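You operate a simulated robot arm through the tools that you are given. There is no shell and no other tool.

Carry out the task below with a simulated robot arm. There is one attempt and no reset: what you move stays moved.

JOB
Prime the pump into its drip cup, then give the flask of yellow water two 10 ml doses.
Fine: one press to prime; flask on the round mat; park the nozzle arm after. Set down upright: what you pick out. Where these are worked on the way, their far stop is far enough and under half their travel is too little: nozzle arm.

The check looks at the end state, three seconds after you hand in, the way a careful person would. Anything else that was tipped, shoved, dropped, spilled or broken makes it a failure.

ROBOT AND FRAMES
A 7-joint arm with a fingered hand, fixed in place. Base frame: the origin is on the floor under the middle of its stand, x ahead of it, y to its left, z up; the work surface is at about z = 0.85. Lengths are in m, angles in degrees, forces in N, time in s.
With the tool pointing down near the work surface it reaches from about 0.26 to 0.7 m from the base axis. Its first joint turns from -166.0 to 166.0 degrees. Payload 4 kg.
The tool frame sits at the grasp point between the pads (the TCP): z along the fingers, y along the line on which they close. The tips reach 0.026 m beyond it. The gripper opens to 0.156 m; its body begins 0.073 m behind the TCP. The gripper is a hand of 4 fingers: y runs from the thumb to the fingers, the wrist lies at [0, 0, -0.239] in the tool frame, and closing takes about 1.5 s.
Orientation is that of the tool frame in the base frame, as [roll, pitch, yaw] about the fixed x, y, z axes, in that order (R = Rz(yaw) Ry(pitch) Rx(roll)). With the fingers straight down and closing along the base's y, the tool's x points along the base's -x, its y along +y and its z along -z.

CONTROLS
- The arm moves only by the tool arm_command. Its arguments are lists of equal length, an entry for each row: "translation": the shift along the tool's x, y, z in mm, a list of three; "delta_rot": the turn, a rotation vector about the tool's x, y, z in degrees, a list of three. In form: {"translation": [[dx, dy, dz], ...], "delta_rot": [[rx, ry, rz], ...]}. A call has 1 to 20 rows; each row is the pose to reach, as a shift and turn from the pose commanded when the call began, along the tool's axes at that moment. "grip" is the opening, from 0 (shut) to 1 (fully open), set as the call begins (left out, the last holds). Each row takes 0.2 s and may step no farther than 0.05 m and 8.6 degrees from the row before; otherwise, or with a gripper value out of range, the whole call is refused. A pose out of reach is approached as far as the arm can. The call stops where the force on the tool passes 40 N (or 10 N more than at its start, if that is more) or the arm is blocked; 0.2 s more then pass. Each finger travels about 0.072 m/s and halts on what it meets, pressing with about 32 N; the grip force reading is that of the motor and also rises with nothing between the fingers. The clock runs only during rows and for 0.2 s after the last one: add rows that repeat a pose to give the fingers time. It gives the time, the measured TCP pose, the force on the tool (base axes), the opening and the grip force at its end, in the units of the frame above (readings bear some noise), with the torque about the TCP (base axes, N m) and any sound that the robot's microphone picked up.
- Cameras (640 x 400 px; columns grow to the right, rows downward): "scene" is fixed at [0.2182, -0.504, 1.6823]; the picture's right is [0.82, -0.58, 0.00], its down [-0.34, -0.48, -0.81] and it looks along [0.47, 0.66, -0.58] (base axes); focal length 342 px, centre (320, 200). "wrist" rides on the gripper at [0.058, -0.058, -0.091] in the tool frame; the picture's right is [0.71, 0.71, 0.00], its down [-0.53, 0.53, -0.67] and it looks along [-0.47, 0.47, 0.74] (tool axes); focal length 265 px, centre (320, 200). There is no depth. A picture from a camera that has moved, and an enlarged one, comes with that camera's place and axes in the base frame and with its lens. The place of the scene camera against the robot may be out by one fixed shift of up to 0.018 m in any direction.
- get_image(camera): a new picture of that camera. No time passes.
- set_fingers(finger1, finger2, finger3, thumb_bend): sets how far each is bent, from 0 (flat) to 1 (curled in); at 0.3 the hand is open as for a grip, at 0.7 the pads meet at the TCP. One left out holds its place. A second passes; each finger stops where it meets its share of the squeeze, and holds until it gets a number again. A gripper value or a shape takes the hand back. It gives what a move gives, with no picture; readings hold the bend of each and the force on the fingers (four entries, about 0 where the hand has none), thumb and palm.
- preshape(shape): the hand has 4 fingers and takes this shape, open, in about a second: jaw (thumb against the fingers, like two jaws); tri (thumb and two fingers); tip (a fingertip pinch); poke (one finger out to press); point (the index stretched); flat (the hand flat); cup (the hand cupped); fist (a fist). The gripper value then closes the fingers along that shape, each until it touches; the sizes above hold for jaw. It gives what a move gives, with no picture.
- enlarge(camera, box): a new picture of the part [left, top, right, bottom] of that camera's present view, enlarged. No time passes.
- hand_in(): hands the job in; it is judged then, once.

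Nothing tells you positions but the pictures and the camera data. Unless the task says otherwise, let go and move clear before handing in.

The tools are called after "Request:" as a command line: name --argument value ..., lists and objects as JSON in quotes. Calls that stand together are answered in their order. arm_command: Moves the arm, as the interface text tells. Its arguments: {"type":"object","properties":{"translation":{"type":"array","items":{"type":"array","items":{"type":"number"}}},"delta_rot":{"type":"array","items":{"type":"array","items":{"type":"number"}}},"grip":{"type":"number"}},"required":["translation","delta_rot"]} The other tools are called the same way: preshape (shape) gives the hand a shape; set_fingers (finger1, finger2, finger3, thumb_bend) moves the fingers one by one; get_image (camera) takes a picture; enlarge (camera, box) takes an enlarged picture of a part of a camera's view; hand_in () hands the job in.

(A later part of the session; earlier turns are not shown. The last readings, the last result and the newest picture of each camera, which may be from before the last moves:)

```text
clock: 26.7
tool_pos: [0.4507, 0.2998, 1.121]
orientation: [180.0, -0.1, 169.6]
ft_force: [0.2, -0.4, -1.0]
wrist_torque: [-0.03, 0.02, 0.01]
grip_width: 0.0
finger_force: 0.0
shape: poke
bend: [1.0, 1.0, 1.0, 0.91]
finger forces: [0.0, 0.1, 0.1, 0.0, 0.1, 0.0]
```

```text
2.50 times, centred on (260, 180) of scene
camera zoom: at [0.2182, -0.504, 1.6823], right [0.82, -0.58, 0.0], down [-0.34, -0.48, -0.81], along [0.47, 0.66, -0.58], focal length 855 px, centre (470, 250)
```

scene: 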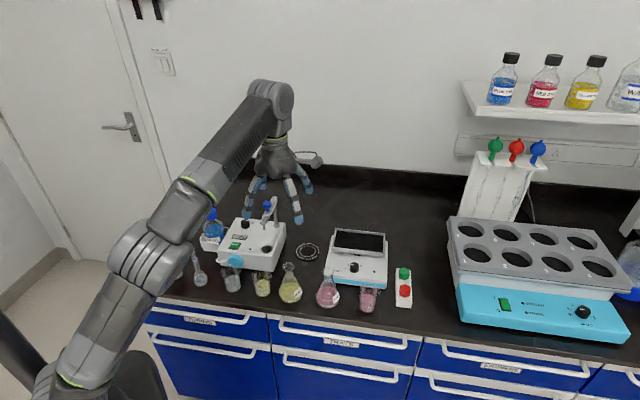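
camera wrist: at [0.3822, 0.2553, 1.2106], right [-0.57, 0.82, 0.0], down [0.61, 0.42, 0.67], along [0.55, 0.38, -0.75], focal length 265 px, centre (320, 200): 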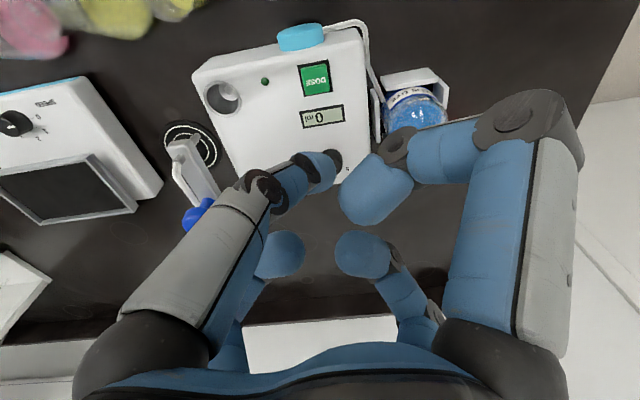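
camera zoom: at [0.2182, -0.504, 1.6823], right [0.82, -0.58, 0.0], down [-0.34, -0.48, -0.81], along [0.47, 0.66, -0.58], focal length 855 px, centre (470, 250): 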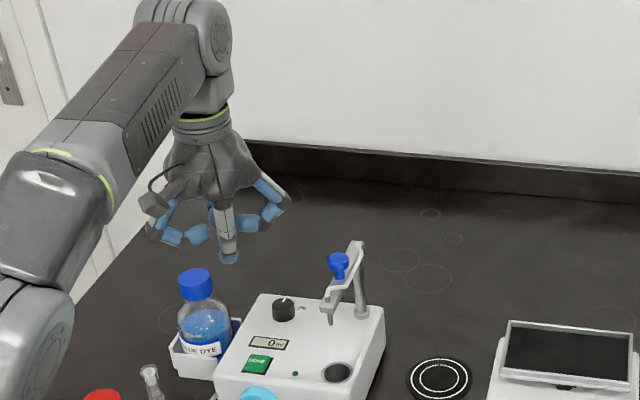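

The hand is clear. Poke leaves one finger pointing down, so I will look closely at where its tip is.

Request:
enlarge --camera "wrist" --box '[230, 110, 410, 240]'

Request:
enlarge --camera "scene" --box '[210, 120, 270, 175]'

Request:
enlarge --camera "scene" --box '[220, 190, 290, 240]'

```text
3.08 times, centred on (320, 175) of wrist
camera zoom: at [0.3822, 0.2553, 1.2106], right [-0.57, 0.82, 0.0], down [0.61, 0.42, 0.67], along [0.55, 0.38, -0.75], focal length 817 px, centre (320, 277)
```

zoom: 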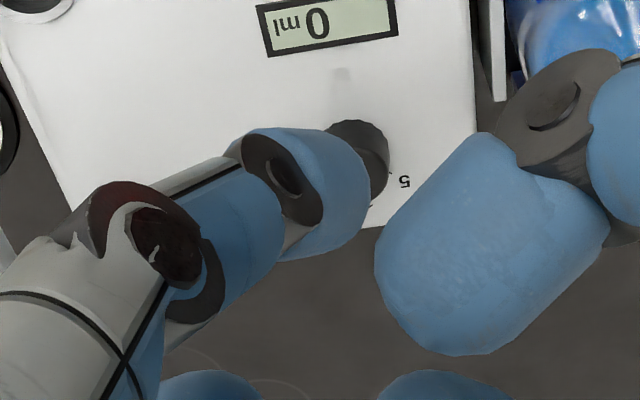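

```text
7.27 times, centred on (240, 148) of scene
camera zoom: at [0.2182, -0.504, 1.6823], right [0.82, -0.58, 0.0], down [-0.34, -0.48, -0.81], along [0.47, 0.66, -0.58], focal length 2488 px, centre (902, 582)
```

zoom: 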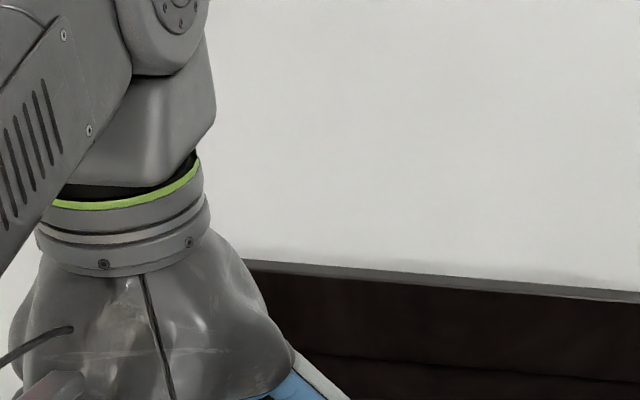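

```text
8.00 times, centred on (255, 215) of scene
camera zoom: at [0.2182, -0.504, 1.6823], right [0.82, -0.58, 0.0], down [-0.34, -0.48, -0.81], along [0.47, 0.66, -0.58], focal length 2737 px, centre (840, 80)
```

zoom: 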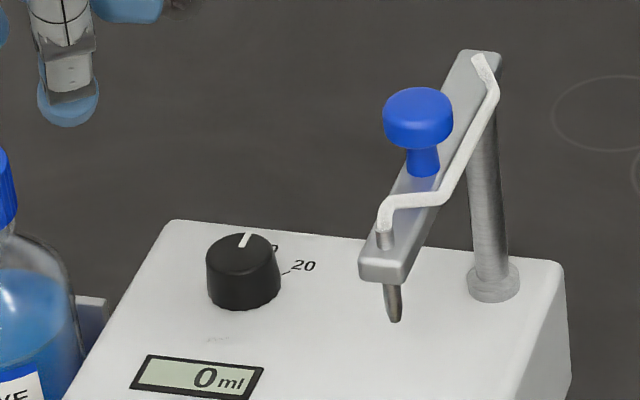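

The dial pointer is at 10. The poke fingertip is almost on the TCP axis, about 34 mm beyond it. I will go down to hover about 15 mm above the DOSE button and check before pressing.

Request:
arm_command --translation '[[-2, 0, 30], [-4, 0, 60], [-6, 0, 90], [-8, 0, 115], [-8, 0, 135], [-8, 0, 146], [-8, 0, 146]]' --delta_rot '[[0, 0, 0], [0, 0, 0], [0, 0, 0], [0, 0, 0], [0, 0, 0], [0, 0, 0], [0, 0, 0]]'

Request:
get_image --camera "wrist"

Request:
enlarge --camera "scene" --box '[200, 170, 300, 260]'

```text
clock: 28.3
tool_pos: [0.4574, 0.2984, 0.9739]
orientation: [-179.9, -0.1, 169.6]
ft_force: [-0.3, 0.6, 0.0]
wrist_torque: [-0.01, 0.03, 0.02]
grip_width: 0.0002
finger_force: 0.1
shape: poke
bend: [1.0, 1.0, 1.0, 0.91]
finger forces: [0.0, 0.0, 0.0, 0.1, 0.0, 0.0]
```

```text
taken
camera wrist: at [0.3896, 0.2539, 1.0646], right [-0.57, 0.82, 0.0], down [0.61, 0.42, 0.67], along [0.55, 0.38, -0.75], focal length 265 px, centre (320, 200)
```

wrist: 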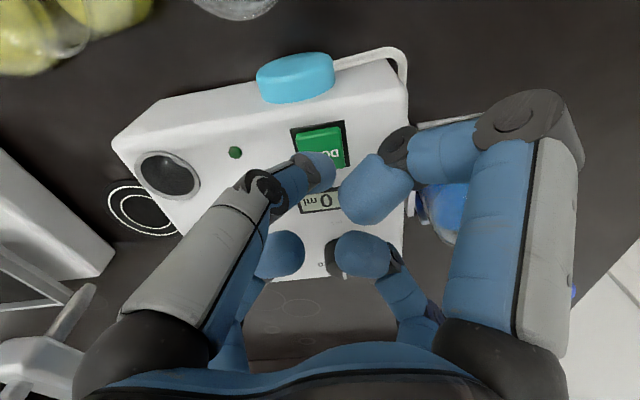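

```text
4.44 times, centred on (250, 215) of scene
camera zoom: at [0.2182, -0.504, 1.6823], right [0.82, -0.58, 0.0], down [-0.34, -0.48, -0.81], along [0.47, 0.66, -0.58], focal length 1521 px, centre (631, 133)
```

zoom: 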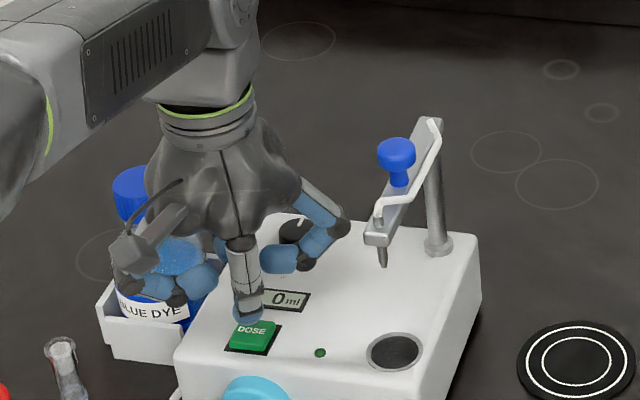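

The fingertip is right over the button. I will press down slowly in small steps and read force and sound.

Request:
arm_command --translation '[[0, 0, 4], [0, 0, 8], [0, 0, 11], [0, 0, 13], [0, 0, 14]]' --delta_rot '[[0, 0, 0], [0, 0, 0], [0, 0, 0], [0, 0, 0], [0, 0, 0]]'

```text
clock: 29.5
tool_pos: [0.4584, 0.2987, 0.9603]
orientation: [-179.8, -0.1, 169.8]
ft_force: [-0.3, -0.2, 0.5]
wrist_torque: [-0.02, 0.04, -0.02]
grip_width: 0.0001
finger_force: 0.0
shape: poke
bend: [1.0, 1.0, 1.0, 0.91]
finger forces: [0.0, 0.0, 0.1, 0.0, 0.0, 0.0]
```

Request:
enlarge --camera "scene" --box '[220, 215, 280, 255]'

Request:
enlarge --camera "wrist" --box '[240, 100, 400, 230]'

```text
10.00 times, centred on (250, 235) of scene
camera zoom: at [0.2182, -0.504, 1.6823], right [0.82, -0.58, 0.0], down [-0.34, -0.48, -0.81], along [0.47, 0.66, -0.58], focal length 3422 px, centre (1020, -150)
```

zoom: 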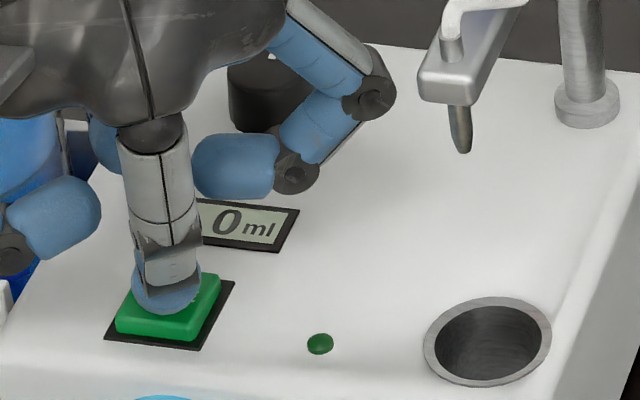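

```text
3.08 times, centred on (320, 165) of wrist
camera zoom: at [0.3904, 0.2545, 1.0503], right [-0.57, 0.82, 0.0], down [0.61, 0.42, 0.67], along [0.55, 0.38, -0.75], focal length 817 px, centre (320, 308)
```

zoom: 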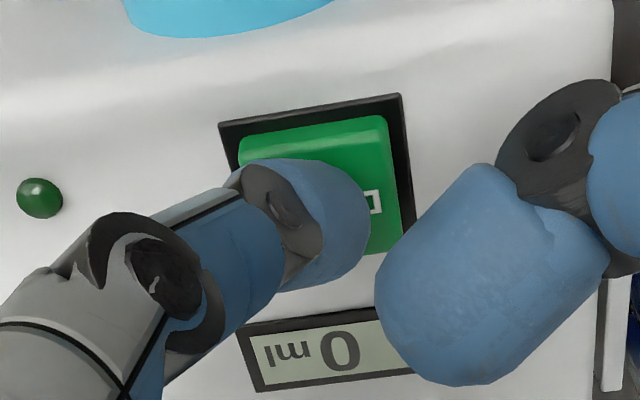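

The fingertip is just above the button face. I will go on down in 1.5 mm steps.

Request:
arm_command --translation '[[0, 0, 1.5], [0, 0, 3], [0, 0, 4.5], [0, 0, 6]]' --delta_rot '[[0, 0, 0], [0, 0, 0], [0, 0, 0], [0, 0, 0]]'

```text
clock: 30.5
tool_pos: [0.4595, 0.2973, 0.9542]
orientation: [-180.0, 0.1, 169.7]
ft_force: [1.5, -0.4, 10.0]
wrist_torque: [0.02, -0.03, 0.01]
grip_width: 0.0001
finger_force: 0.1
shape: poke
bend: [1.0, 1.0, 1.0, 0.91]
finger forces: [0.0, 0.1, 0.0, 0.0, 9.3, 0.0]
heard: click
```

A click was heard at about 10 N, so the prime press registered. I will lift off and look at the display and the nozzle.

Request:
arm_command --translation '[[0, 0, -6], [0, 0, -14], [0, 0, -22]]' --delta_rot '[[0, 0, 0], [0, 0, 0], [0, 0, 0]]'

Request:
enlarge --camera "scene" --box '[220, 205, 300, 260]'

Request:
enlarge --camera "wrist" --box '[100, 60, 420, 260]'

```text
clock: 31.3
tool_pos: [0.4574, 0.2976, 0.9753]
orientation: [-179.9, -0.1, 169.7]
ft_force: [-0.2, 0.2, -0.8]
wrist_torque: [-0.02, 0.0, -0.01]
grip_width: 0.0
finger_force: 0.1
shape: poke
bend: [1.0, 1.0, 1.0, 0.91]
finger forces: [0.1, 0.1, 0.0, 0.0, 0.1, 0.1]
```

```text
7.27 times, centred on (260, 232) of scene
camera zoom: at [0.2182, -0.504, 1.6823], right [0.82, -0.58, 0.0], down [-0.34, -0.48, -0.81], along [0.47, 0.66, -0.58], focal length 2488 px, centre (756, -36)
```

zoom: 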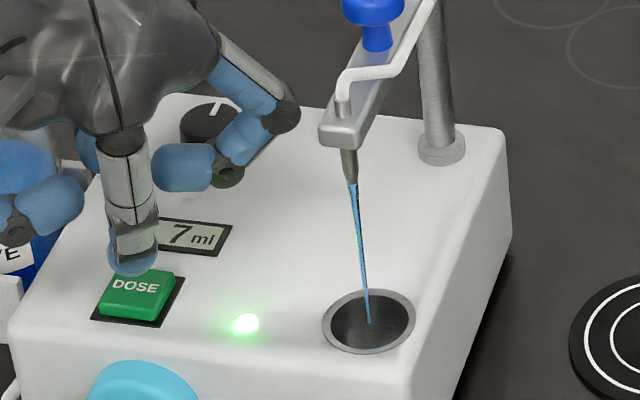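

```text
2.00 times, centred on (260, 160) of wrist
camera zoom: at [0.3908, 0.2533, 1.0655], right [-0.57, 0.82, 0.0], down [0.61, 0.42, 0.67], along [0.55, 0.38, -0.75], focal length 531 px, centre (440, 280)
```

zoom: 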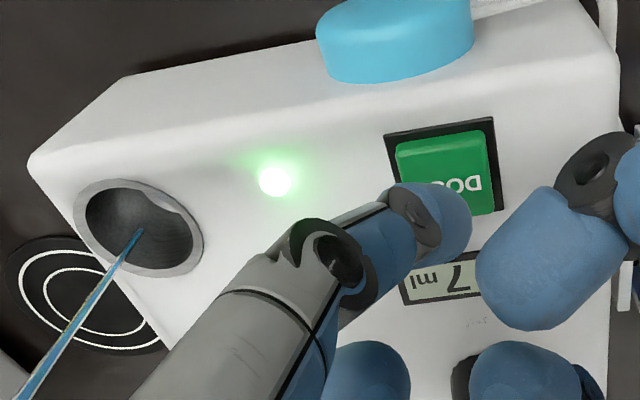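

The pump is dosing into the drip cup (7 ml and counting, light on). I will rise and wait until it stops.

Request:
arm_command --translation '[[0, 0, -20], [0, 0, -45], [0, 0, -75], [0, 0, -105], [0, 0, -135], [0, 0, -145], [0, 0, -145]]' --delta_rot '[[0, 0, 0], [0, 0, 0], [0, 0, 0], [0, 0, 0], [0, 0, 0], [0, 0, 0], [0, 0, 0]]'

Request:
enlarge --camera "scene" --box '[220, 190, 320, 260]'

```text
clock: 32.9
tool_pos: [0.4589, 0.2994, 1.1214]
orientation: [-179.9, -0.1, 169.6]
ft_force: [0.9, 0.3, -0.1]
wrist_torque: [-0.01, 0.0, 0.0]
grip_width: 0.0
finger_force: 0.2
shape: poke
bend: [1.0, 1.0, 1.0, 0.91]
finger forces: [0.0, 0.0, 0.0, 0.0, 0.0, 0.0]
```

```text
5.71 times, centred on (270, 225) of scene
camera zoom: at [0.2182, -0.504, 1.6823], right [0.82, -0.58, 0.0], down [-0.34, -0.48, -0.81], along [0.47, 0.66, -0.58], focal length 1955 px, centre (606, 57)
```

zoom: 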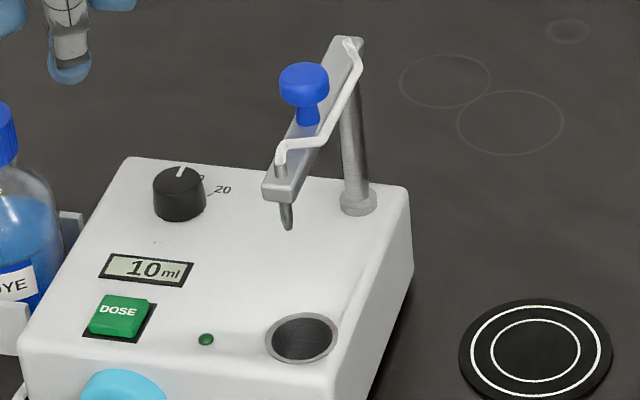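

The prime is done: 10 ml into the cup, light off. Next comes the yellow flask at about (0.534, 0.093). I will go back to the jaw shape, narrow it and move above the flask with the digits aimed between its neighbours.

Request:
preshape --shape "jaw"

Request:
arm_command --translation '[[-8, -14, 0], [-16, -28, 0], [-24, -42, 0], [-32, -57, 0], [-41, -71, 0], [-50, -86, 0], [-59, -100, 0], [-67, -115, 0], [-76, -129, 0], [-85, -144, 0], [-94, -159, 0], [-103, -174, 0], [-111, -189, 0], [-111, -189, 0]]' --delta_rot '[[0, 0, -7.7], [0, 0, -15.4], [0, 0, -23.1], [0, 0, -30.8], [0, 0, -38.5], [0, 0, -46.2], [0, 0, -53.9], [0, 0, -61.6], [0, 0, -69.3], [0, 0, -77], [0, 0, -84.7], [0, 0, -92.4], [0, 0, -99.6], [0, 0, -99.6]]' --grip 0.4

Request:
get_image --camera "wrist"

Request:
enlarge --camera "scene" --box '[210, 150, 400, 310]'

```text
clock: 33.8
tool_pos: [0.4575, 0.2998, 1.1202]
orientation: [-179.8, -0.1, 169.6]
ft_force: [0.3, 0.6, -0.4]
wrist_torque: [-0.02, 0.01, 0.01]
grip_width: 0.156
finger_force: 0.0
shape: jaw
bend: [0.3, 0.3, 0.3, 0.3]
finger forces: [0.0, 0.0, 0.0, 0.0, 0.1, 0.0]
```

```text
clock: 36.8
tool_pos: [0.5346, 0.0929, 1.1199]
orientation: [179.9, -0.1, -90.8]
ft_force: [0.0, 0.1, 0.3]
wrist_torque: [0.01, -0.05, 0.02]
grip_width: 0.0625
finger_force: 0.0
shape: jaw
bend: [0.42, 0.42, 0.42, 0.7]
finger forces: [0.0, 0.0, 0.1, 0.1, 0.0, 0.0]
```

```text
taken
camera wrist: at [0.5909, 0.0354, 1.2112], right [-0.72, -0.7, 0.0], down [-0.52, 0.53, 0.67], along [-0.47, 0.48, -0.74], focal length 265 px, centre (320, 200)
```

wrist: 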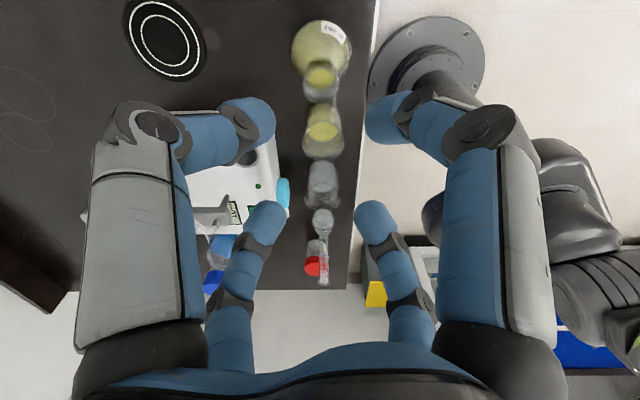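

```text
2.50 times, centred on (305, 230) of scene
camera zoom: at [0.2182, -0.504, 1.6823], right [0.82, -0.58, 0.0], down [-0.34, -0.48, -0.81], along [0.47, 0.66, -0.58], focal length 855 px, centre (358, 125)
```

zoom: 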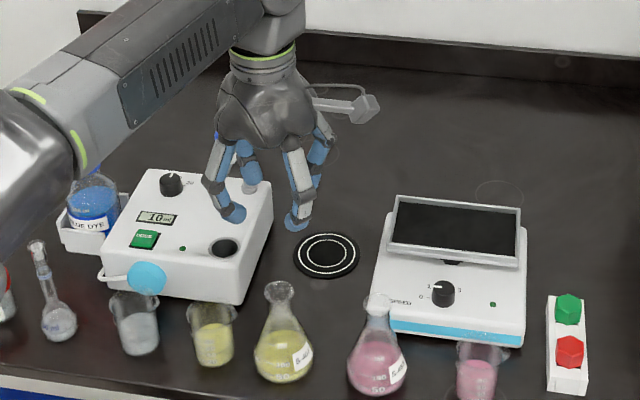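

The hand is above the flask, still high. I will refine the flask's position with an enlarged view before going down.

Request:
enlarge --camera "wrist" --box '[260, 0, 400, 110]'

Request:
enlarge --camera "scene" --box '[260, 250, 350, 315]'

Request:
enlarge --camera "scene" --box '[290, 215, 430, 315]'

```text
3.64 times, centred on (330, 55) of wrist
camera zoom: at [0.5909, 0.0354, 1.2112], right [-0.72, -0.7, 0.0], down [-0.52, 0.53, 0.67], along [-0.47, 0.48, -0.74], focal length 965 px, centre (284, 727)
```

zoom: 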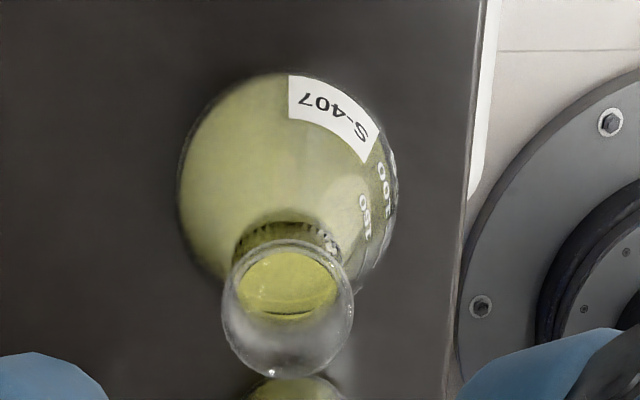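

```text
6.15 times, centred on (305, 282) of scene
camera zoom: at [0.2182, -0.504, 1.6823], right [0.82, -0.58, 0.0], down [-0.34, -0.48, -0.81], along [0.47, 0.66, -0.58], focal length 2106 px, centre (412, -308)
```

zoom: 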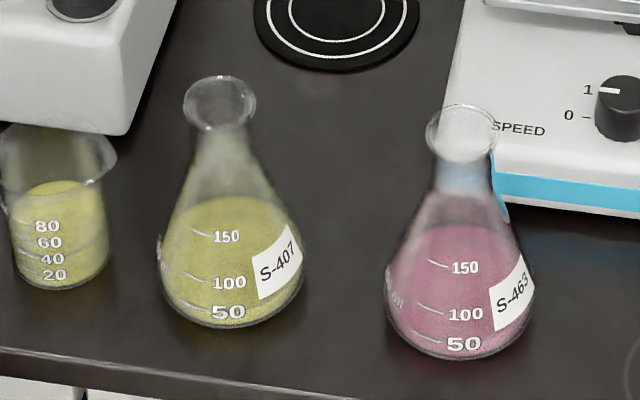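

```text
4.00 times, centred on (360, 265) of scene
camera zoom: at [0.2182, -0.504, 1.6823], right [0.82, -0.58, 0.0], down [-0.34, -0.48, -0.81], along [0.47, 0.66, -0.58], focal length 1369 px, centre (160, -60)
```

zoom: 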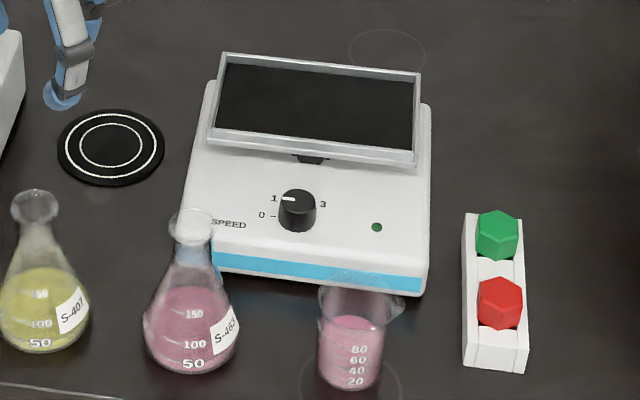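

The flask axis is confirmed at (0.534, 0.092) with its rim at z≈0.967, directly under the hand. I will go down so the open digits surround the rim.

Request:
arm_command --translation '[[0, 0, 30], [0, 0, 60], [0, 0, 90], [0, 0, 110], [0, 0, 125], [0, 0, 135], [0, 0, 135]]' --delta_rot '[[0, 0, 0], [0, 0, 0], [0, 0, 0], [0, 0, 0], [0, 0, 0], [0, 0, 0], [0, 0, 0]]'

Request:
get_image --camera "wrist"

Request:
enlarge --camera "scene" --box '[240, 210, 360, 310]'

```text
clock: 38.4
tool_pos: [0.5341, 0.0936, 0.9847]
orientation: [179.9, -0.1, -90.7]
ft_force: [0.2, 0.3, 0.5]
wrist_torque: [0.02, -0.02, -0.02]
grip_width: 0.0629
finger_force: 0.0
shape: jaw
bend: [0.42, 0.42, 0.42, 0.7]
finger forces: [0.0, 0.1, 0.0, 0.1, 0.0, 0.0]
```

```text
taken
camera wrist: at [0.5896, 0.0364, 1.0761], right [-0.72, -0.7, 0.0], down [-0.52, 0.53, 0.67], along [-0.47, 0.48, -0.74], focal length 265 px, centre (320, 200)
```

wrist: 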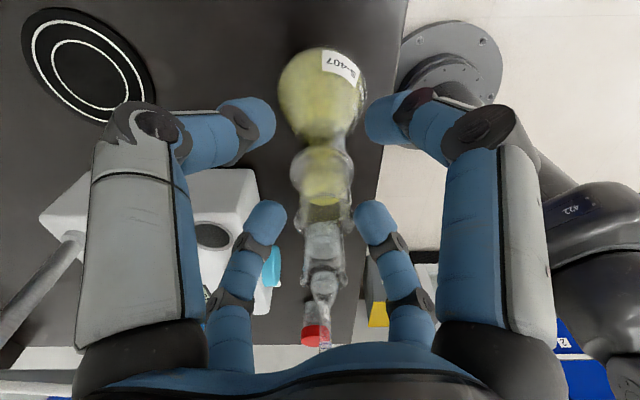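

```text
4.00 times, centred on (300, 260) of scene
camera zoom: at [0.2182, -0.504, 1.6823], right [0.82, -0.58, 0.0], down [-0.34, -0.48, -0.81], along [0.47, 0.66, -0.58], focal length 1369 px, centre (400, -40)
```

zoom: 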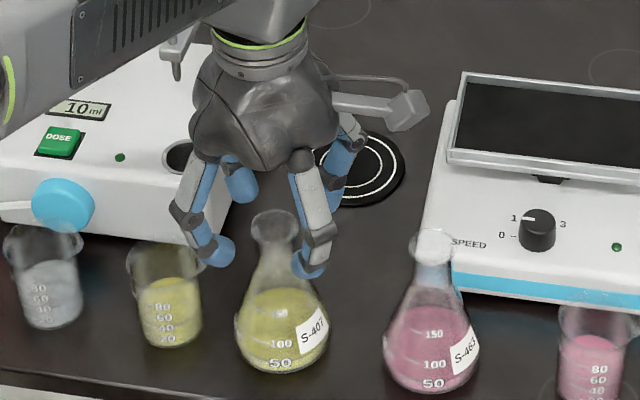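

The rim is centred between the digits. I will lower the rest of the way to neck height and close.

Request:
arm_command --translation '[[0, 0, 8], [0, 0, 16], [0, 0, 24], [0, 0, 32], [0, 0, 32]]' --delta_rot '[[0, 0, 0], [0, 0, 0], [0, 0, 0], [0, 0, 0], [0, 0, 0]]'

Request:
enlarge --camera "wrist" --box '[220, 80, 420, 260]'

Request:
enlarge --camera "scene" --box '[240, 210, 360, 310]'

```text
clock: 39.6
tool_pos: [0.5335, 0.093, 0.9522]
orientation: [179.9, 0.0, -90.9]
ft_force: [0.5, 0.0, -0.6]
wrist_torque: [-0.02, -0.03, 0.06]
grip_width: 0.0626
finger_force: 0.1
shape: jaw
bend: [0.42, 0.42, 0.42, 0.7]
finger forces: [0.0, 0.0, 0.0, 0.0, 0.0, 0.0]
```

```text
2.22 times, centred on (320, 170) of wrist
camera zoom: at [0.5901, 0.0364, 1.0436], right [-0.72, -0.7, 0.0], down [-0.52, 0.53, 0.67], along [-0.47, 0.48, -0.74], focal length 590 px, centre (320, 267)
```

zoom: 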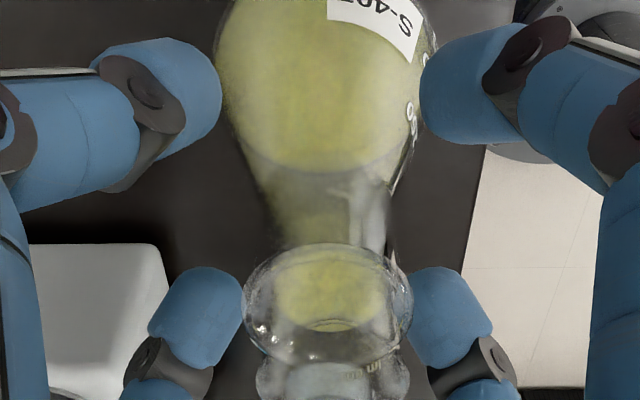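

```text
4.00 times, centred on (300, 260) of scene
camera zoom: at [0.2182, -0.504, 1.6823], right [0.82, -0.58, 0.0], down [-0.34, -0.48, -0.81], along [0.47, 0.66, -0.58], focal length 1369 px, centre (400, -40)
```

zoom: 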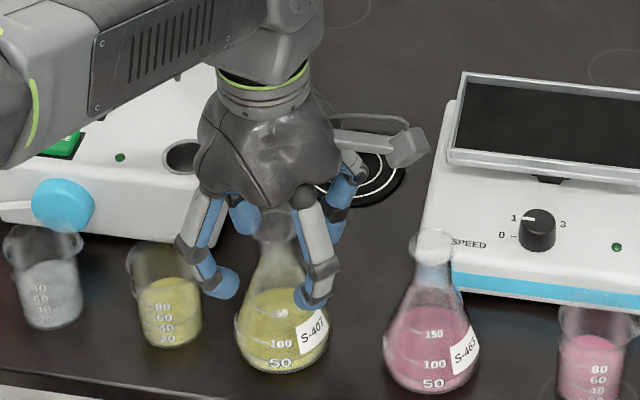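

Everything is clear. Now I close on the neck.

Request:
arm_command --translation '[[0, 0, 0], [0, 0, 0], [0, 0, 0], [0, 0, 0], [0, 0, 0], [0, 0, 0]]' --delta_rot '[[0, 0, 0], [0, 0, 0], [0, 0, 0], [0, 0, 0], [0, 0, 0], [0, 0, 0]]' --grip 0.08

Request:
enlarge --camera "wrist" --box '[220, 80, 420, 260]'

Request:
enlarge --camera "scene" --box '[240, 210, 360, 310]'

```text
clock: 41.0
tool_pos: [0.5325, 0.0932, 0.9528]
orientation: [179.9, -0.1, -90.8]
ft_force: [0.3, 0.3, 0.9]
wrist_torque: [-0.04, -0.01, 0.02]
grip_width: 0.0208
finger_force: 31.9
shape: jaw
bend: [0.75, 0.75, 0.75, 0.7]
finger forces: [28.7, 29.1, 28.5, 0.1, 29.2, 0.0]
```

```text
2.22 times, centred on (320, 170) of wrist
camera zoom: at [0.5901, 0.0363, 1.0438], right [-0.72, -0.7, 0.0], down [-0.52, 0.53, 0.67], along [-0.47, 0.48, -0.74], focal length 590 px, centre (320, 267)
```

zoom: 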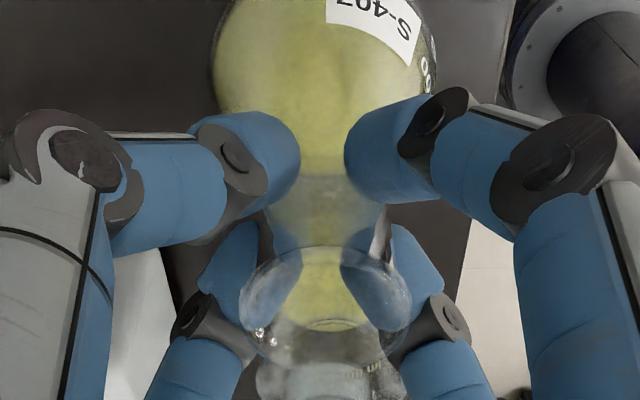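

```text
4.00 times, centred on (300, 260) of scene
camera zoom: at [0.2182, -0.504, 1.6823], right [0.82, -0.58, 0.0], down [-0.34, -0.48, -0.81], along [0.47, 0.66, -0.58], focal length 1369 px, centre (400, -40)
```

zoom: 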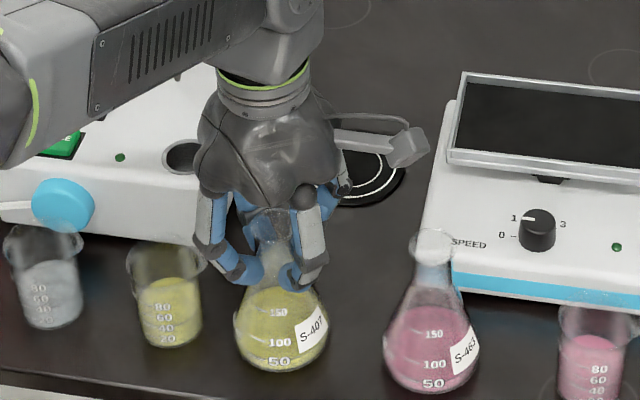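

The grip on the neck is even at about 29 N per finger. I will lift the flask about 20 mm and check it.

Request:
arm_command --translation '[[0, 0, -3], [0, 0, -8], [0, 0, -14], [0, 0, -20], [0, 0, -20]]' --delta_rot '[[0, 0, 0], [0, 0, 0], [0, 0, 0], [0, 0, 0], [0, 0, 0]]'

Request:
enlarge --camera "scene" --box '[240, 210, 360, 310]'

```text
clock: 42.2
tool_pos: [0.5341, 0.0934, 0.9726]
orientation: [179.9, -0.1, -90.8]
ft_force: [-0.9, -1.4, -1.6]
wrist_torque: [-0.01, -0.01, 0.01]
grip_width: 0.0206
finger_force: 32.0
shape: jaw
bend: [0.75, 0.75, 0.75, 0.7]
finger forces: [28.8, 29.2, 28.5, 0.1, 29.3, 0.0]
```

```text
4.00 times, centred on (300, 260) of scene
camera zoom: at [0.2182, -0.504, 1.6823], right [0.82, -0.58, 0.0], down [-0.34, -0.48, -0.81], along [0.47, 0.66, -0.58], focal length 1369 px, centre (400, -40)
```

zoom: 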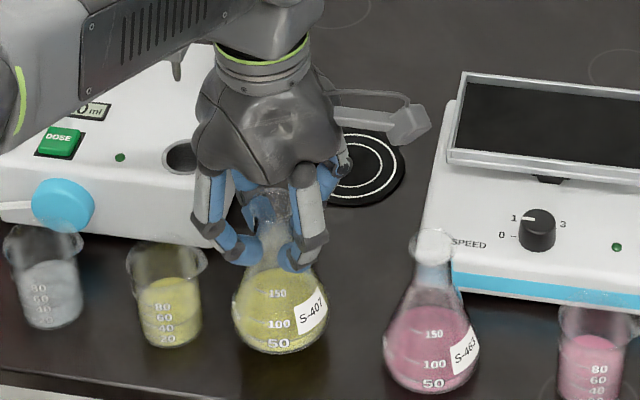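

The flask is lifted cleanly and upright. I will carry it slowly along the gap between the pump and the shaker toward the mat, going most of the way first.

Request:
arm_command --translation '[[-7.7, -8.7, 0], [-15.4, -17.3, 0], [-23.1, -26, 0], [-30.8, -34.7, 0], [-38.5, -43.3, 0], [-46.2, -52, 0], [-53.9, -60.6, 0], [-61.6, -69.3, 0], [-69.3, -78, 0], [-77, -86.6, 0], [-84.7, -95.3, 0], [-84.7, -95.3, 0]]' --delta_rot '[[0, 0, 0], [0, 0, 0], [0, 0, 0], [0, 0, 0], [0, 0, 0], [0, 0, 0], [0, 0, 0], [0, 0, 0], [0, 0, 0], [0, 0, 0], [0, 0, 0], [0, 0, 0]]'

Request:
enlarge --camera "scene" --box '[230, 170, 370, 290]'

Request:
get_image --camera "wrist"

```text
clock: 44.8
tool_pos: [0.6288, 0.1767, 0.9739]
orientation: [179.9, -0.1, -90.7]
ft_force: [-0.1, 0.3, -1.2]
wrist_torque: [0.03, 0.01, 0.0]
grip_width: 0.0206
finger_force: 31.6
shape: jaw
bend: [0.75, 0.75, 0.75, 0.7]
finger forces: [28.9, 29.2, 28.6, 0.0, 29.3, 0.0]
```

```text
3.33 times, centred on (300, 230) of scene
camera zoom: at [0.2182, -0.504, 1.6823], right [0.82, -0.58, 0.0], down [-0.34, -0.48, -0.81], along [0.47, 0.66, -0.58], focal length 1140 px, centre (387, 100)
```

zoom: 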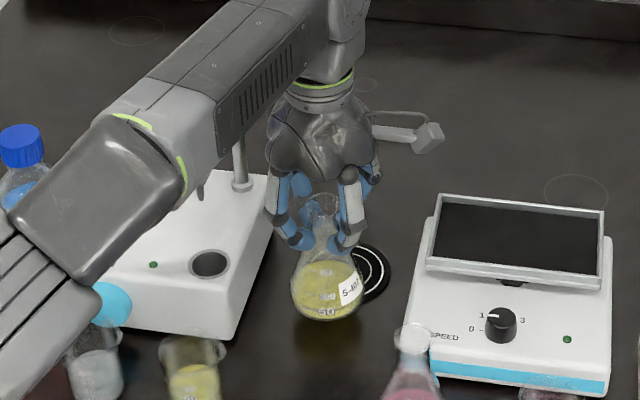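

```text
taken
camera wrist: at [0.6859, 0.1197, 1.0649], right [-0.72, -0.7, 0.0], down [-0.52, 0.53, 0.67], along [-0.47, 0.48, -0.74], focal length 265 px, centre (320, 200)
```

wrist: 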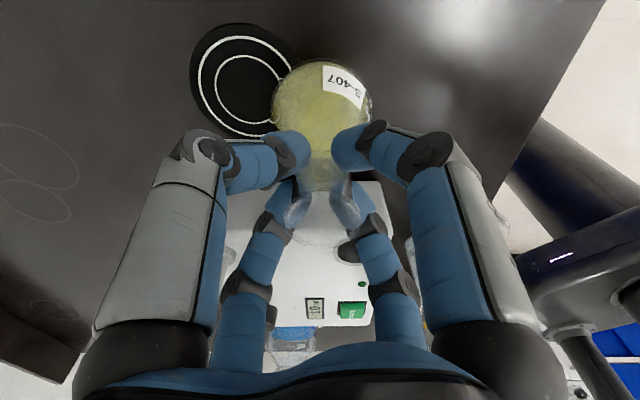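

The flask is nearly there, with the mat just beyond it and no contact anywhere. I will move the last ~56 mm to the mat centre in small steps.

Request:
arm_command --translation '[[-6, -7, 0], [-12, -14, 0], [-18, -21, 0], [-24, -28, 0], [-30, -35, 0], [-36.4, -42.5, 0], [-36.4, -42.5, 0]]' --delta_rot '[[0, 0, 0], [0, 0, 0], [0, 0, 0], [0, 0, 0], [0, 0, 0], [0, 0, 0], [0, 0, 0]]'

Request:
enlarge --camera "scene" --box '[230, 170, 370, 290]'

Request:
get_image --camera "wrist"

```text
clock: 46.4
tool_pos: [0.6548, 0.2004, 0.9706]
orientation: [179.9, -0.1, -90.6]
ft_force: [0.6, 0.5, -1.6]
wrist_torque: [-0.01, 0.0, -0.01]
grip_width: 0.0205
finger_force: 32.3
shape: jaw
bend: [0.75, 0.75, 0.75, 0.7]
finger forces: [28.9, 28.9, 28.6, 0.0, 29.2, 0.1]
out of reach, approached as far as the arm can: row 4, 5, 6, 7
```

```text
3.33 times, centred on (300, 230) of scene
camera zoom: at [0.2182, -0.504, 1.6823], right [0.82, -0.58, 0.0], down [-0.34, -0.48, -0.81], along [0.47, 0.66, -0.58], focal length 1140 px, centre (387, 100)
```

zoom: 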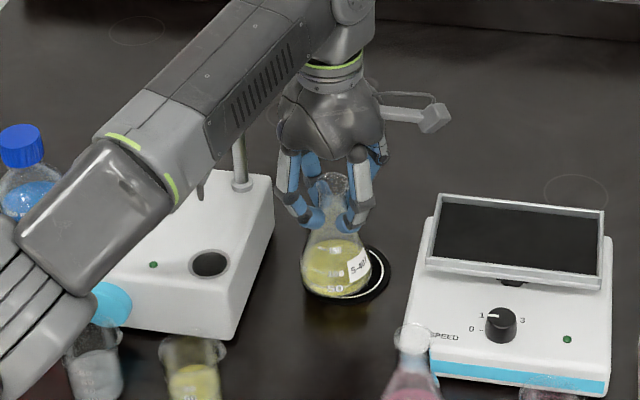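

```text
taken
camera wrist: at [0.7111, 0.1433, 1.0611], right [-0.72, -0.7, 0.0], down [-0.52, 0.53, 0.67], along [-0.47, 0.48, -0.74], focal length 265 px, centre (320, 200)
```

wrist: 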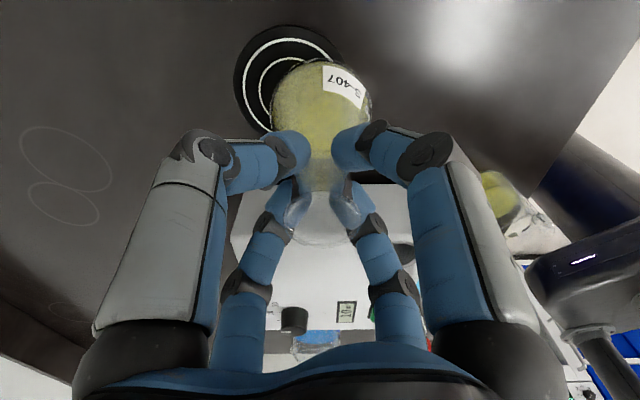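

The straight-down hand runs out of reach 21 mm short of the mat centre. A forward lean of 4° makes up the difference while keeping the flask almost upright, so I will lean and move on.

Request:
arm_command --translation '[[0, 0, 0], [0, 0, 0], [-3, -3, 0], [-6, -6, 0], [-10, -10.2, 0], [-10, -10.2, 0]]' --delta_rot '[[1.9, -0.62, 0], [3.8, -1.25, 0], [3.8, -1.25, 0], [3.8, -1.25, 0], [3.8, -1.25, 0], [3.8, -1.25, 0]]'

Request:
enlarge --camera "scene" --box '[260, 190, 350, 270]'

Request:
get_image --camera "wrist"

```text
clock: 47.8
tool_pos: [0.6639, 0.2104, 0.9711]
orientation: [-176.3, 1.2, -90.8]
ft_force: [0.5, 0.1, -1.0]
wrist_torque: [-0.01, 0.01, 0.01]
grip_width: 0.0204
finger_force: 32.1
shape: jaw
bend: [0.75, 0.75, 0.75, 0.7]
finger forces: [28.9, 29.0, 28.6, 0.1, 29.0, 0.0]
```

```text
5.00 times, centred on (305, 230) of scene
camera zoom: at [0.2182, -0.504, 1.6823], right [0.82, -0.58, 0.0], down [-0.34, -0.48, -0.81], along [0.47, 0.66, -0.58], focal length 1711 px, centre (395, 50)
```

zoom: 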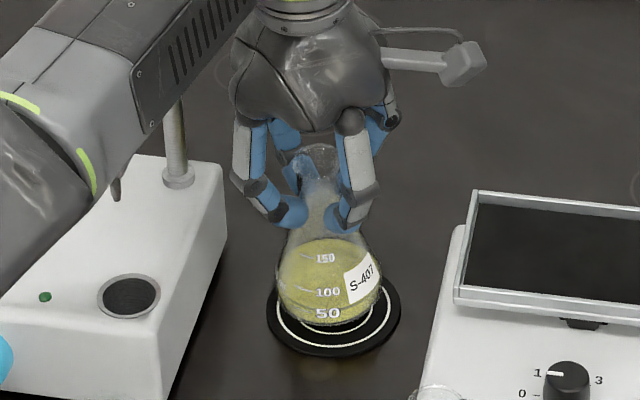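

```text
taken
camera wrist: at [0.7152, 0.1522, 1.0635], right [-0.71, -0.7, -0.06], down [-0.56, 0.52, 0.64], along [-0.42, 0.49, -0.76], focal length 265 px, centre (320, 200)
```

wrist: 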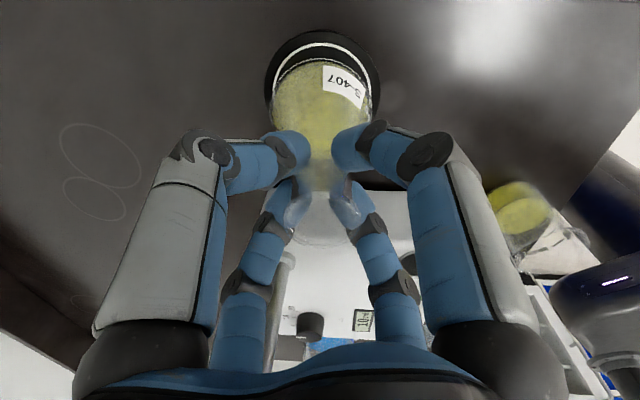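

The flask now hangs over the mat centre. I will lower it in small steps and watch the upward force for touchdown.

Request:
arm_command --translation '[[1.1, -1.2, 4], [1.2, -1.0, 8], [1.2, -0.8, 10], [1.25, -0.7, 12]]' --delta_rot '[[0, 0, 0], [0, 0, 0], [0, 0, 0], [0, 0, 0]]'

Request:
enlarge --camera "scene" --box '[260, 190, 350, 270]'

```text
clock: 48.8
tool_pos: [0.6656, 0.2095, 0.9595]
orientation: [-176.3, 1.1, -90.8]
ft_force: [1.1, -0.2, -0.7]
wrist_torque: [0.02, 0.0, -0.03]
grip_width: 0.0209
finger_force: 32.1
shape: jaw
bend: [0.75, 0.75, 0.75, 0.7]
finger forces: [28.9, 29.0, 28.5, 0.0, 29.2, 0.1]
```

```text
5.00 times, centred on (305, 230) of scene
camera zoom: at [0.2182, -0.504, 1.6823], right [0.82, -0.58, 0.0], down [-0.34, -0.48, -0.81], along [0.47, 0.66, -0.58], focal length 1711 px, centre (395, 50)
```

zoom: 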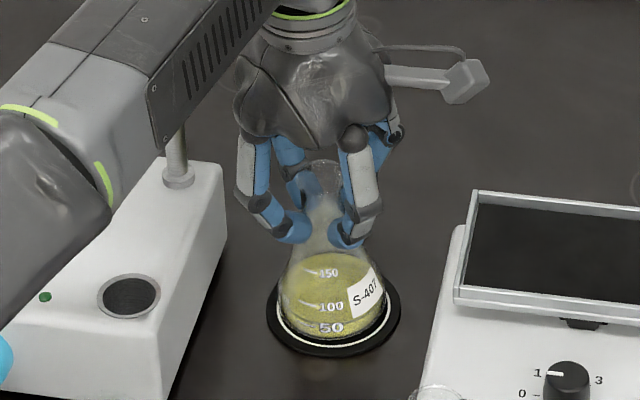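

The flask is right above the mat centre. I will go on down in 1 mm steps.

Request:
arm_command --translation '[[0, 0.1, 1], [0, 0.1, 2], [0, 0.2, 3], [0, 0.2, 3]]' --delta_rot '[[0, 0, 0], [0, 0, 0], [0, 0, 0], [0, 0, 0]]'

```text
clock: 49.8
tool_pos: [0.6651, 0.2096, 0.9569]
orientation: [-176.1, 1.2, -90.8]
ft_force: [2.9, 1.4, 11.0]
wrist_torque: [-0.01, -0.09, 0.02]
grip_width: 0.0207
finger_force: 31.6
shape: jaw
bend: [0.75, 0.76, 0.75, 0.7]
finger forces: [30.2, 30.1, 30.9, 0.1, 33.3, 0.0]
```

Touchdown at 11 N. I will ease off slightly and then open just enough to clear the rim.

Request:
arm_command --translation '[[0, 0, -0.6], [0, 0, -0.6]]' --delta_rot '[[0, 0, 0], [0, 0, 0]]'

Request:
arm_command --translation '[[0, 0, 0], [0, 0, 0], [0, 0, 0], [0, 0, 0]]' --delta_rot '[[0, 0, 0], [0, 0, 0], [0, 0, 0], [0, 0, 0]]' --grip 0.4

Request:
enlarge --camera "scene" --box '[260, 190, 350, 270]'

Request:
get_image --camera "wrist"

```text
clock: 50.4
tool_pos: [0.6654, 0.2095, 0.9557]
orientation: [-176.2, 1.3, -90.8]
ft_force: [3.2, 1.5, 12.3]
wrist_torque: [0.02, -0.07, 0.05]
grip_width: 0.0206
finger_force: 31.8
shape: jaw
bend: [0.75, 0.76, 0.75, 0.7]
finger forces: [30.4, 29.9, 31.0, 0.0, 33.8, 0.0]
```

```text
clock: 51.4
tool_pos: [0.6655, 0.2097, 0.9552]
orientation: [-176.2, 1.1, -90.7]
ft_force: [-0.1, -0.6, -0.1]
wrist_torque: [-0.02, -0.03, 0.02]
grip_width: 0.062
finger_force: 0.1
shape: jaw
bend: [0.42, 0.42, 0.42, 0.7]
finger forces: [0.0, 0.1, 0.0, 0.1, 0.0, 0.0]
```

```text
5.00 times, centred on (305, 230) of scene
camera zoom: at [0.2182, -0.504, 1.6823], right [0.82, -0.58, 0.0], down [-0.34, -0.48, -0.81], along [0.47, 0.66, -0.58], focal length 1711 px, centre (395, 50)
```

zoom: 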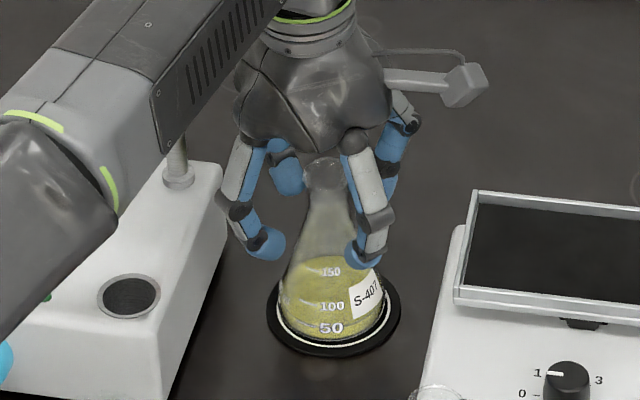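

```text
taken
camera wrist: at [0.7162, 0.1509, 1.0484], right [-0.71, -0.7, -0.06], down [-0.56, 0.52, 0.64], along [-0.42, 0.49, -0.76], focal length 265 px, centre (320, 200)
```

wrist: 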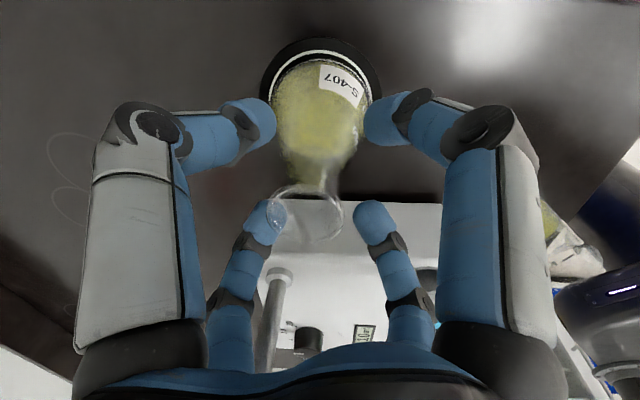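

The flask stands upright on the mat centre and the hand has let go. I will open a little wider, lean back slightly for reach and lift straight up off the neck.

Request:
arm_command --translation '[[0, 0, 0], [0, 0, 0], [0, 0, 0], [-0.2, -0.5, -8], [-0.3, -1.1, -16], [-0.5, -1.6, -24]]' --delta_rot '[[0, 0, 0], [0, 0, 0], [3, -1, 0], [6, -2, 0], [7.6, -2.5, 0], [7.6, -2.5, 0]]' --grip 0.5

Request:
enlarge --camera "scene" --box '[260, 190, 350, 270]'

Request:
get_image --camera "wrist"

```text
clock: 52.8
tool_pos: [0.6647, 0.211, 0.9793]
orientation: [-168.6, 3.6, -90.5]
ft_force: [-0.4, -0.1, -0.2]
wrist_torque: [-0.02, -0.01, 0.01]
grip_width: 0.0775
finger_force: 0.1
shape: jaw
bend: [0.37, 0.37, 0.37, 0.7]
finger forces: [0.0, 0.0, 0.1, 0.1, 0.1, 0.0]
```

```text
5.00 times, centred on (305, 230) of scene
camera zoom: at [0.2182, -0.504, 1.6823], right [0.82, -0.58, 0.0], down [-0.34, -0.48, -0.81], along [0.47, 0.66, -0.58], focal length 1711 px, centre (395, 50)
```

zoom: 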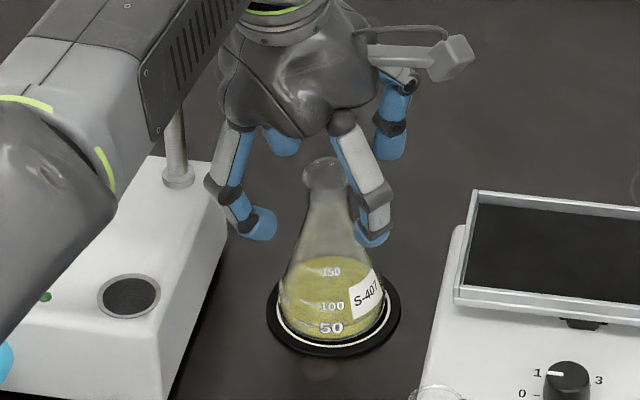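

```text
taken
camera wrist: at [0.7035, 0.1473, 1.0761], right [-0.7, -0.69, -0.18], down [-0.64, 0.49, 0.58], along [-0.31, 0.53, -0.79], focal length 265 px, centre (320, 200)
```

wrist: 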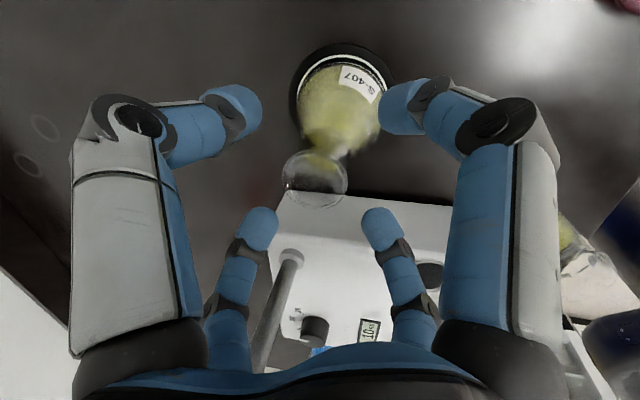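

The flask stands alone on the mat, upright. I will rise clear of it and draw the hand back toward the robot, above everything.

Request:
arm_command --translation '[[-0.6, -2, -9.8], [-1.3, -4, -19.6], [-2.3, -6.9, -34], [-3.2, -9.9, -48.9], [5.2, 15.5, -69], [13.6, 40.9, -89.1], [22, 66.3, -109.2], [30.4, 91.7, -129.4], [38.7, 117.1, -149.6], [38.7, 117.1, -149.6]]' --delta_rot '[[0, 0, 0], [0, 0, 0], [0, 0, 0], [0, 0, 0], [0, 0, 0], [0, 0, 0], [0, 0, 0], [0, 0, 0], [0, 0, 0], [0, 0, 0]]'

Request:
get_image --camera "scene"

Request:
enlarge --camera "scene" --box '[200, 180, 360, 300]'

```text
clock: 55.0
tool_pos: [0.5221, 0.163, 1.1012]
orientation: [-168.6, 3.6, -90.4]
ft_force: [0.8, 0.6, -0.9]
wrist_torque: [-0.05, -0.03, -0.01]
grip_width: 0.0775
finger_force: 0.2
shape: jaw
bend: [0.37, 0.37, 0.37, 0.7]
finger forces: [0.0, 0.0, 0.1, 0.1, 0.1, 0.0]
```

```text
taken
```

scene: 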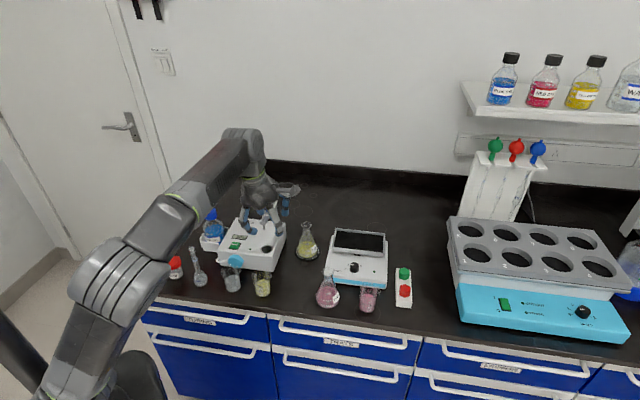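

```text
3.33 times, centred on (280, 240) of scene
camera zoom: at [0.2182, -0.504, 1.6823], right [0.82, -0.58, 0.0], down [-0.34, -0.48, -0.81], along [0.47, 0.66, -0.58], focal length 1140 px, centre (453, 67)
```

zoom: 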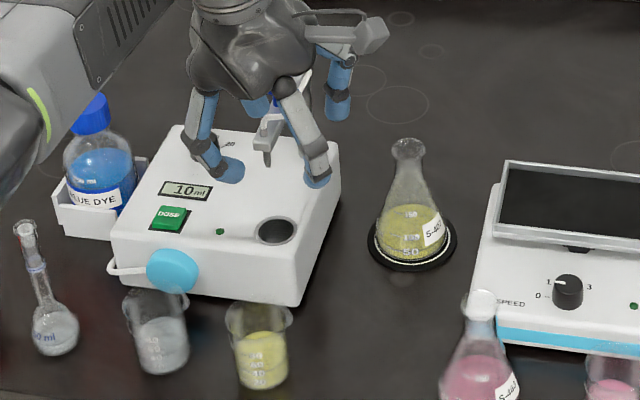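

The flask is centred on the mat and all the neighbours stand as before. I will form the poke finger to swing the nozzle arm by its blue knob.

Request:
preshape --shape "poke"

Request:
arm_command --translation '[[-13, 9, -5], [-26, 18, -8], [-39, 27, -10], [-52, 36, -10], [-66, 44, -8], [-80, 52, -5], [-92, 48, 0], [-92, 48, 0]]' --delta_rot '[[0, 0, 0], [0, 0, 0], [0, 0, 0], [0, 0, 0], [0, 0, 0], [0, 0, 0], [0, 0, 0], [0, 0, 0]]'

Request:
get_image --camera "wrist"

Request:
enlarge --camera "scene" --box '[200, 150, 340, 260]'

```text
clock: 55.9
tool_pos: [0.5212, 0.1633, 1.1002]
orientation: [-168.6, 3.6, -90.4]
ft_force: [-0.2, 0.5, -1.5]
wrist_torque: [0.01, 0.0, 0.0]
grip_width: 0.0001
finger_force: 0.0
shape: poke
bend: [1.0, 1.0, 1.0, 0.91]
finger forces: [0.0, 0.1, 0.0, 0.0, 0.1, 0.1]
```

```text
clock: 57.7
tool_pos: [0.4747, 0.2571, 1.0976]
orientation: [-168.6, 3.6, -90.4]
ft_force: [0.2, 0.4, -0.2]
wrist_torque: [0.0, 0.01, -0.03]
grip_width: 0.0
finger_force: 0.1
shape: poke
bend: [1.0, 1.0, 1.0, 0.91]
finger forces: [0.0, 0.0, 0.0, 0.0, 0.1, 0.0]
```

```text
taken
camera wrist: at [0.512, 0.1949, 1.1933], right [-0.7, -0.69, -0.18], down [-0.64, 0.49, 0.58], along [-0.31, 0.53, -0.79], focal length 265 px, centre (320, 200)
```

wrist: 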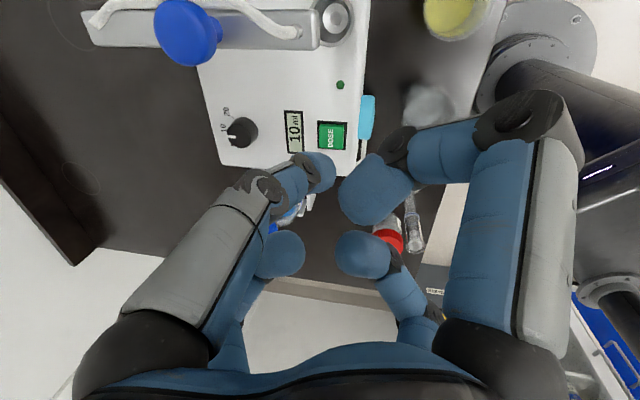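

```text
3.64 times, centred on (270, 205) of scene
camera zoom: at [0.2182, -0.504, 1.6823], right [0.82, -0.58, 0.0], down [-0.34, -0.48, -0.81], along [0.47, 0.66, -0.58], focal length 1244 px, centre (502, 182)
```

zoom: 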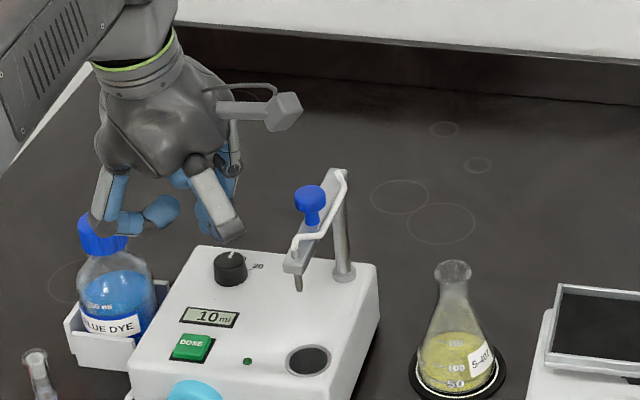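

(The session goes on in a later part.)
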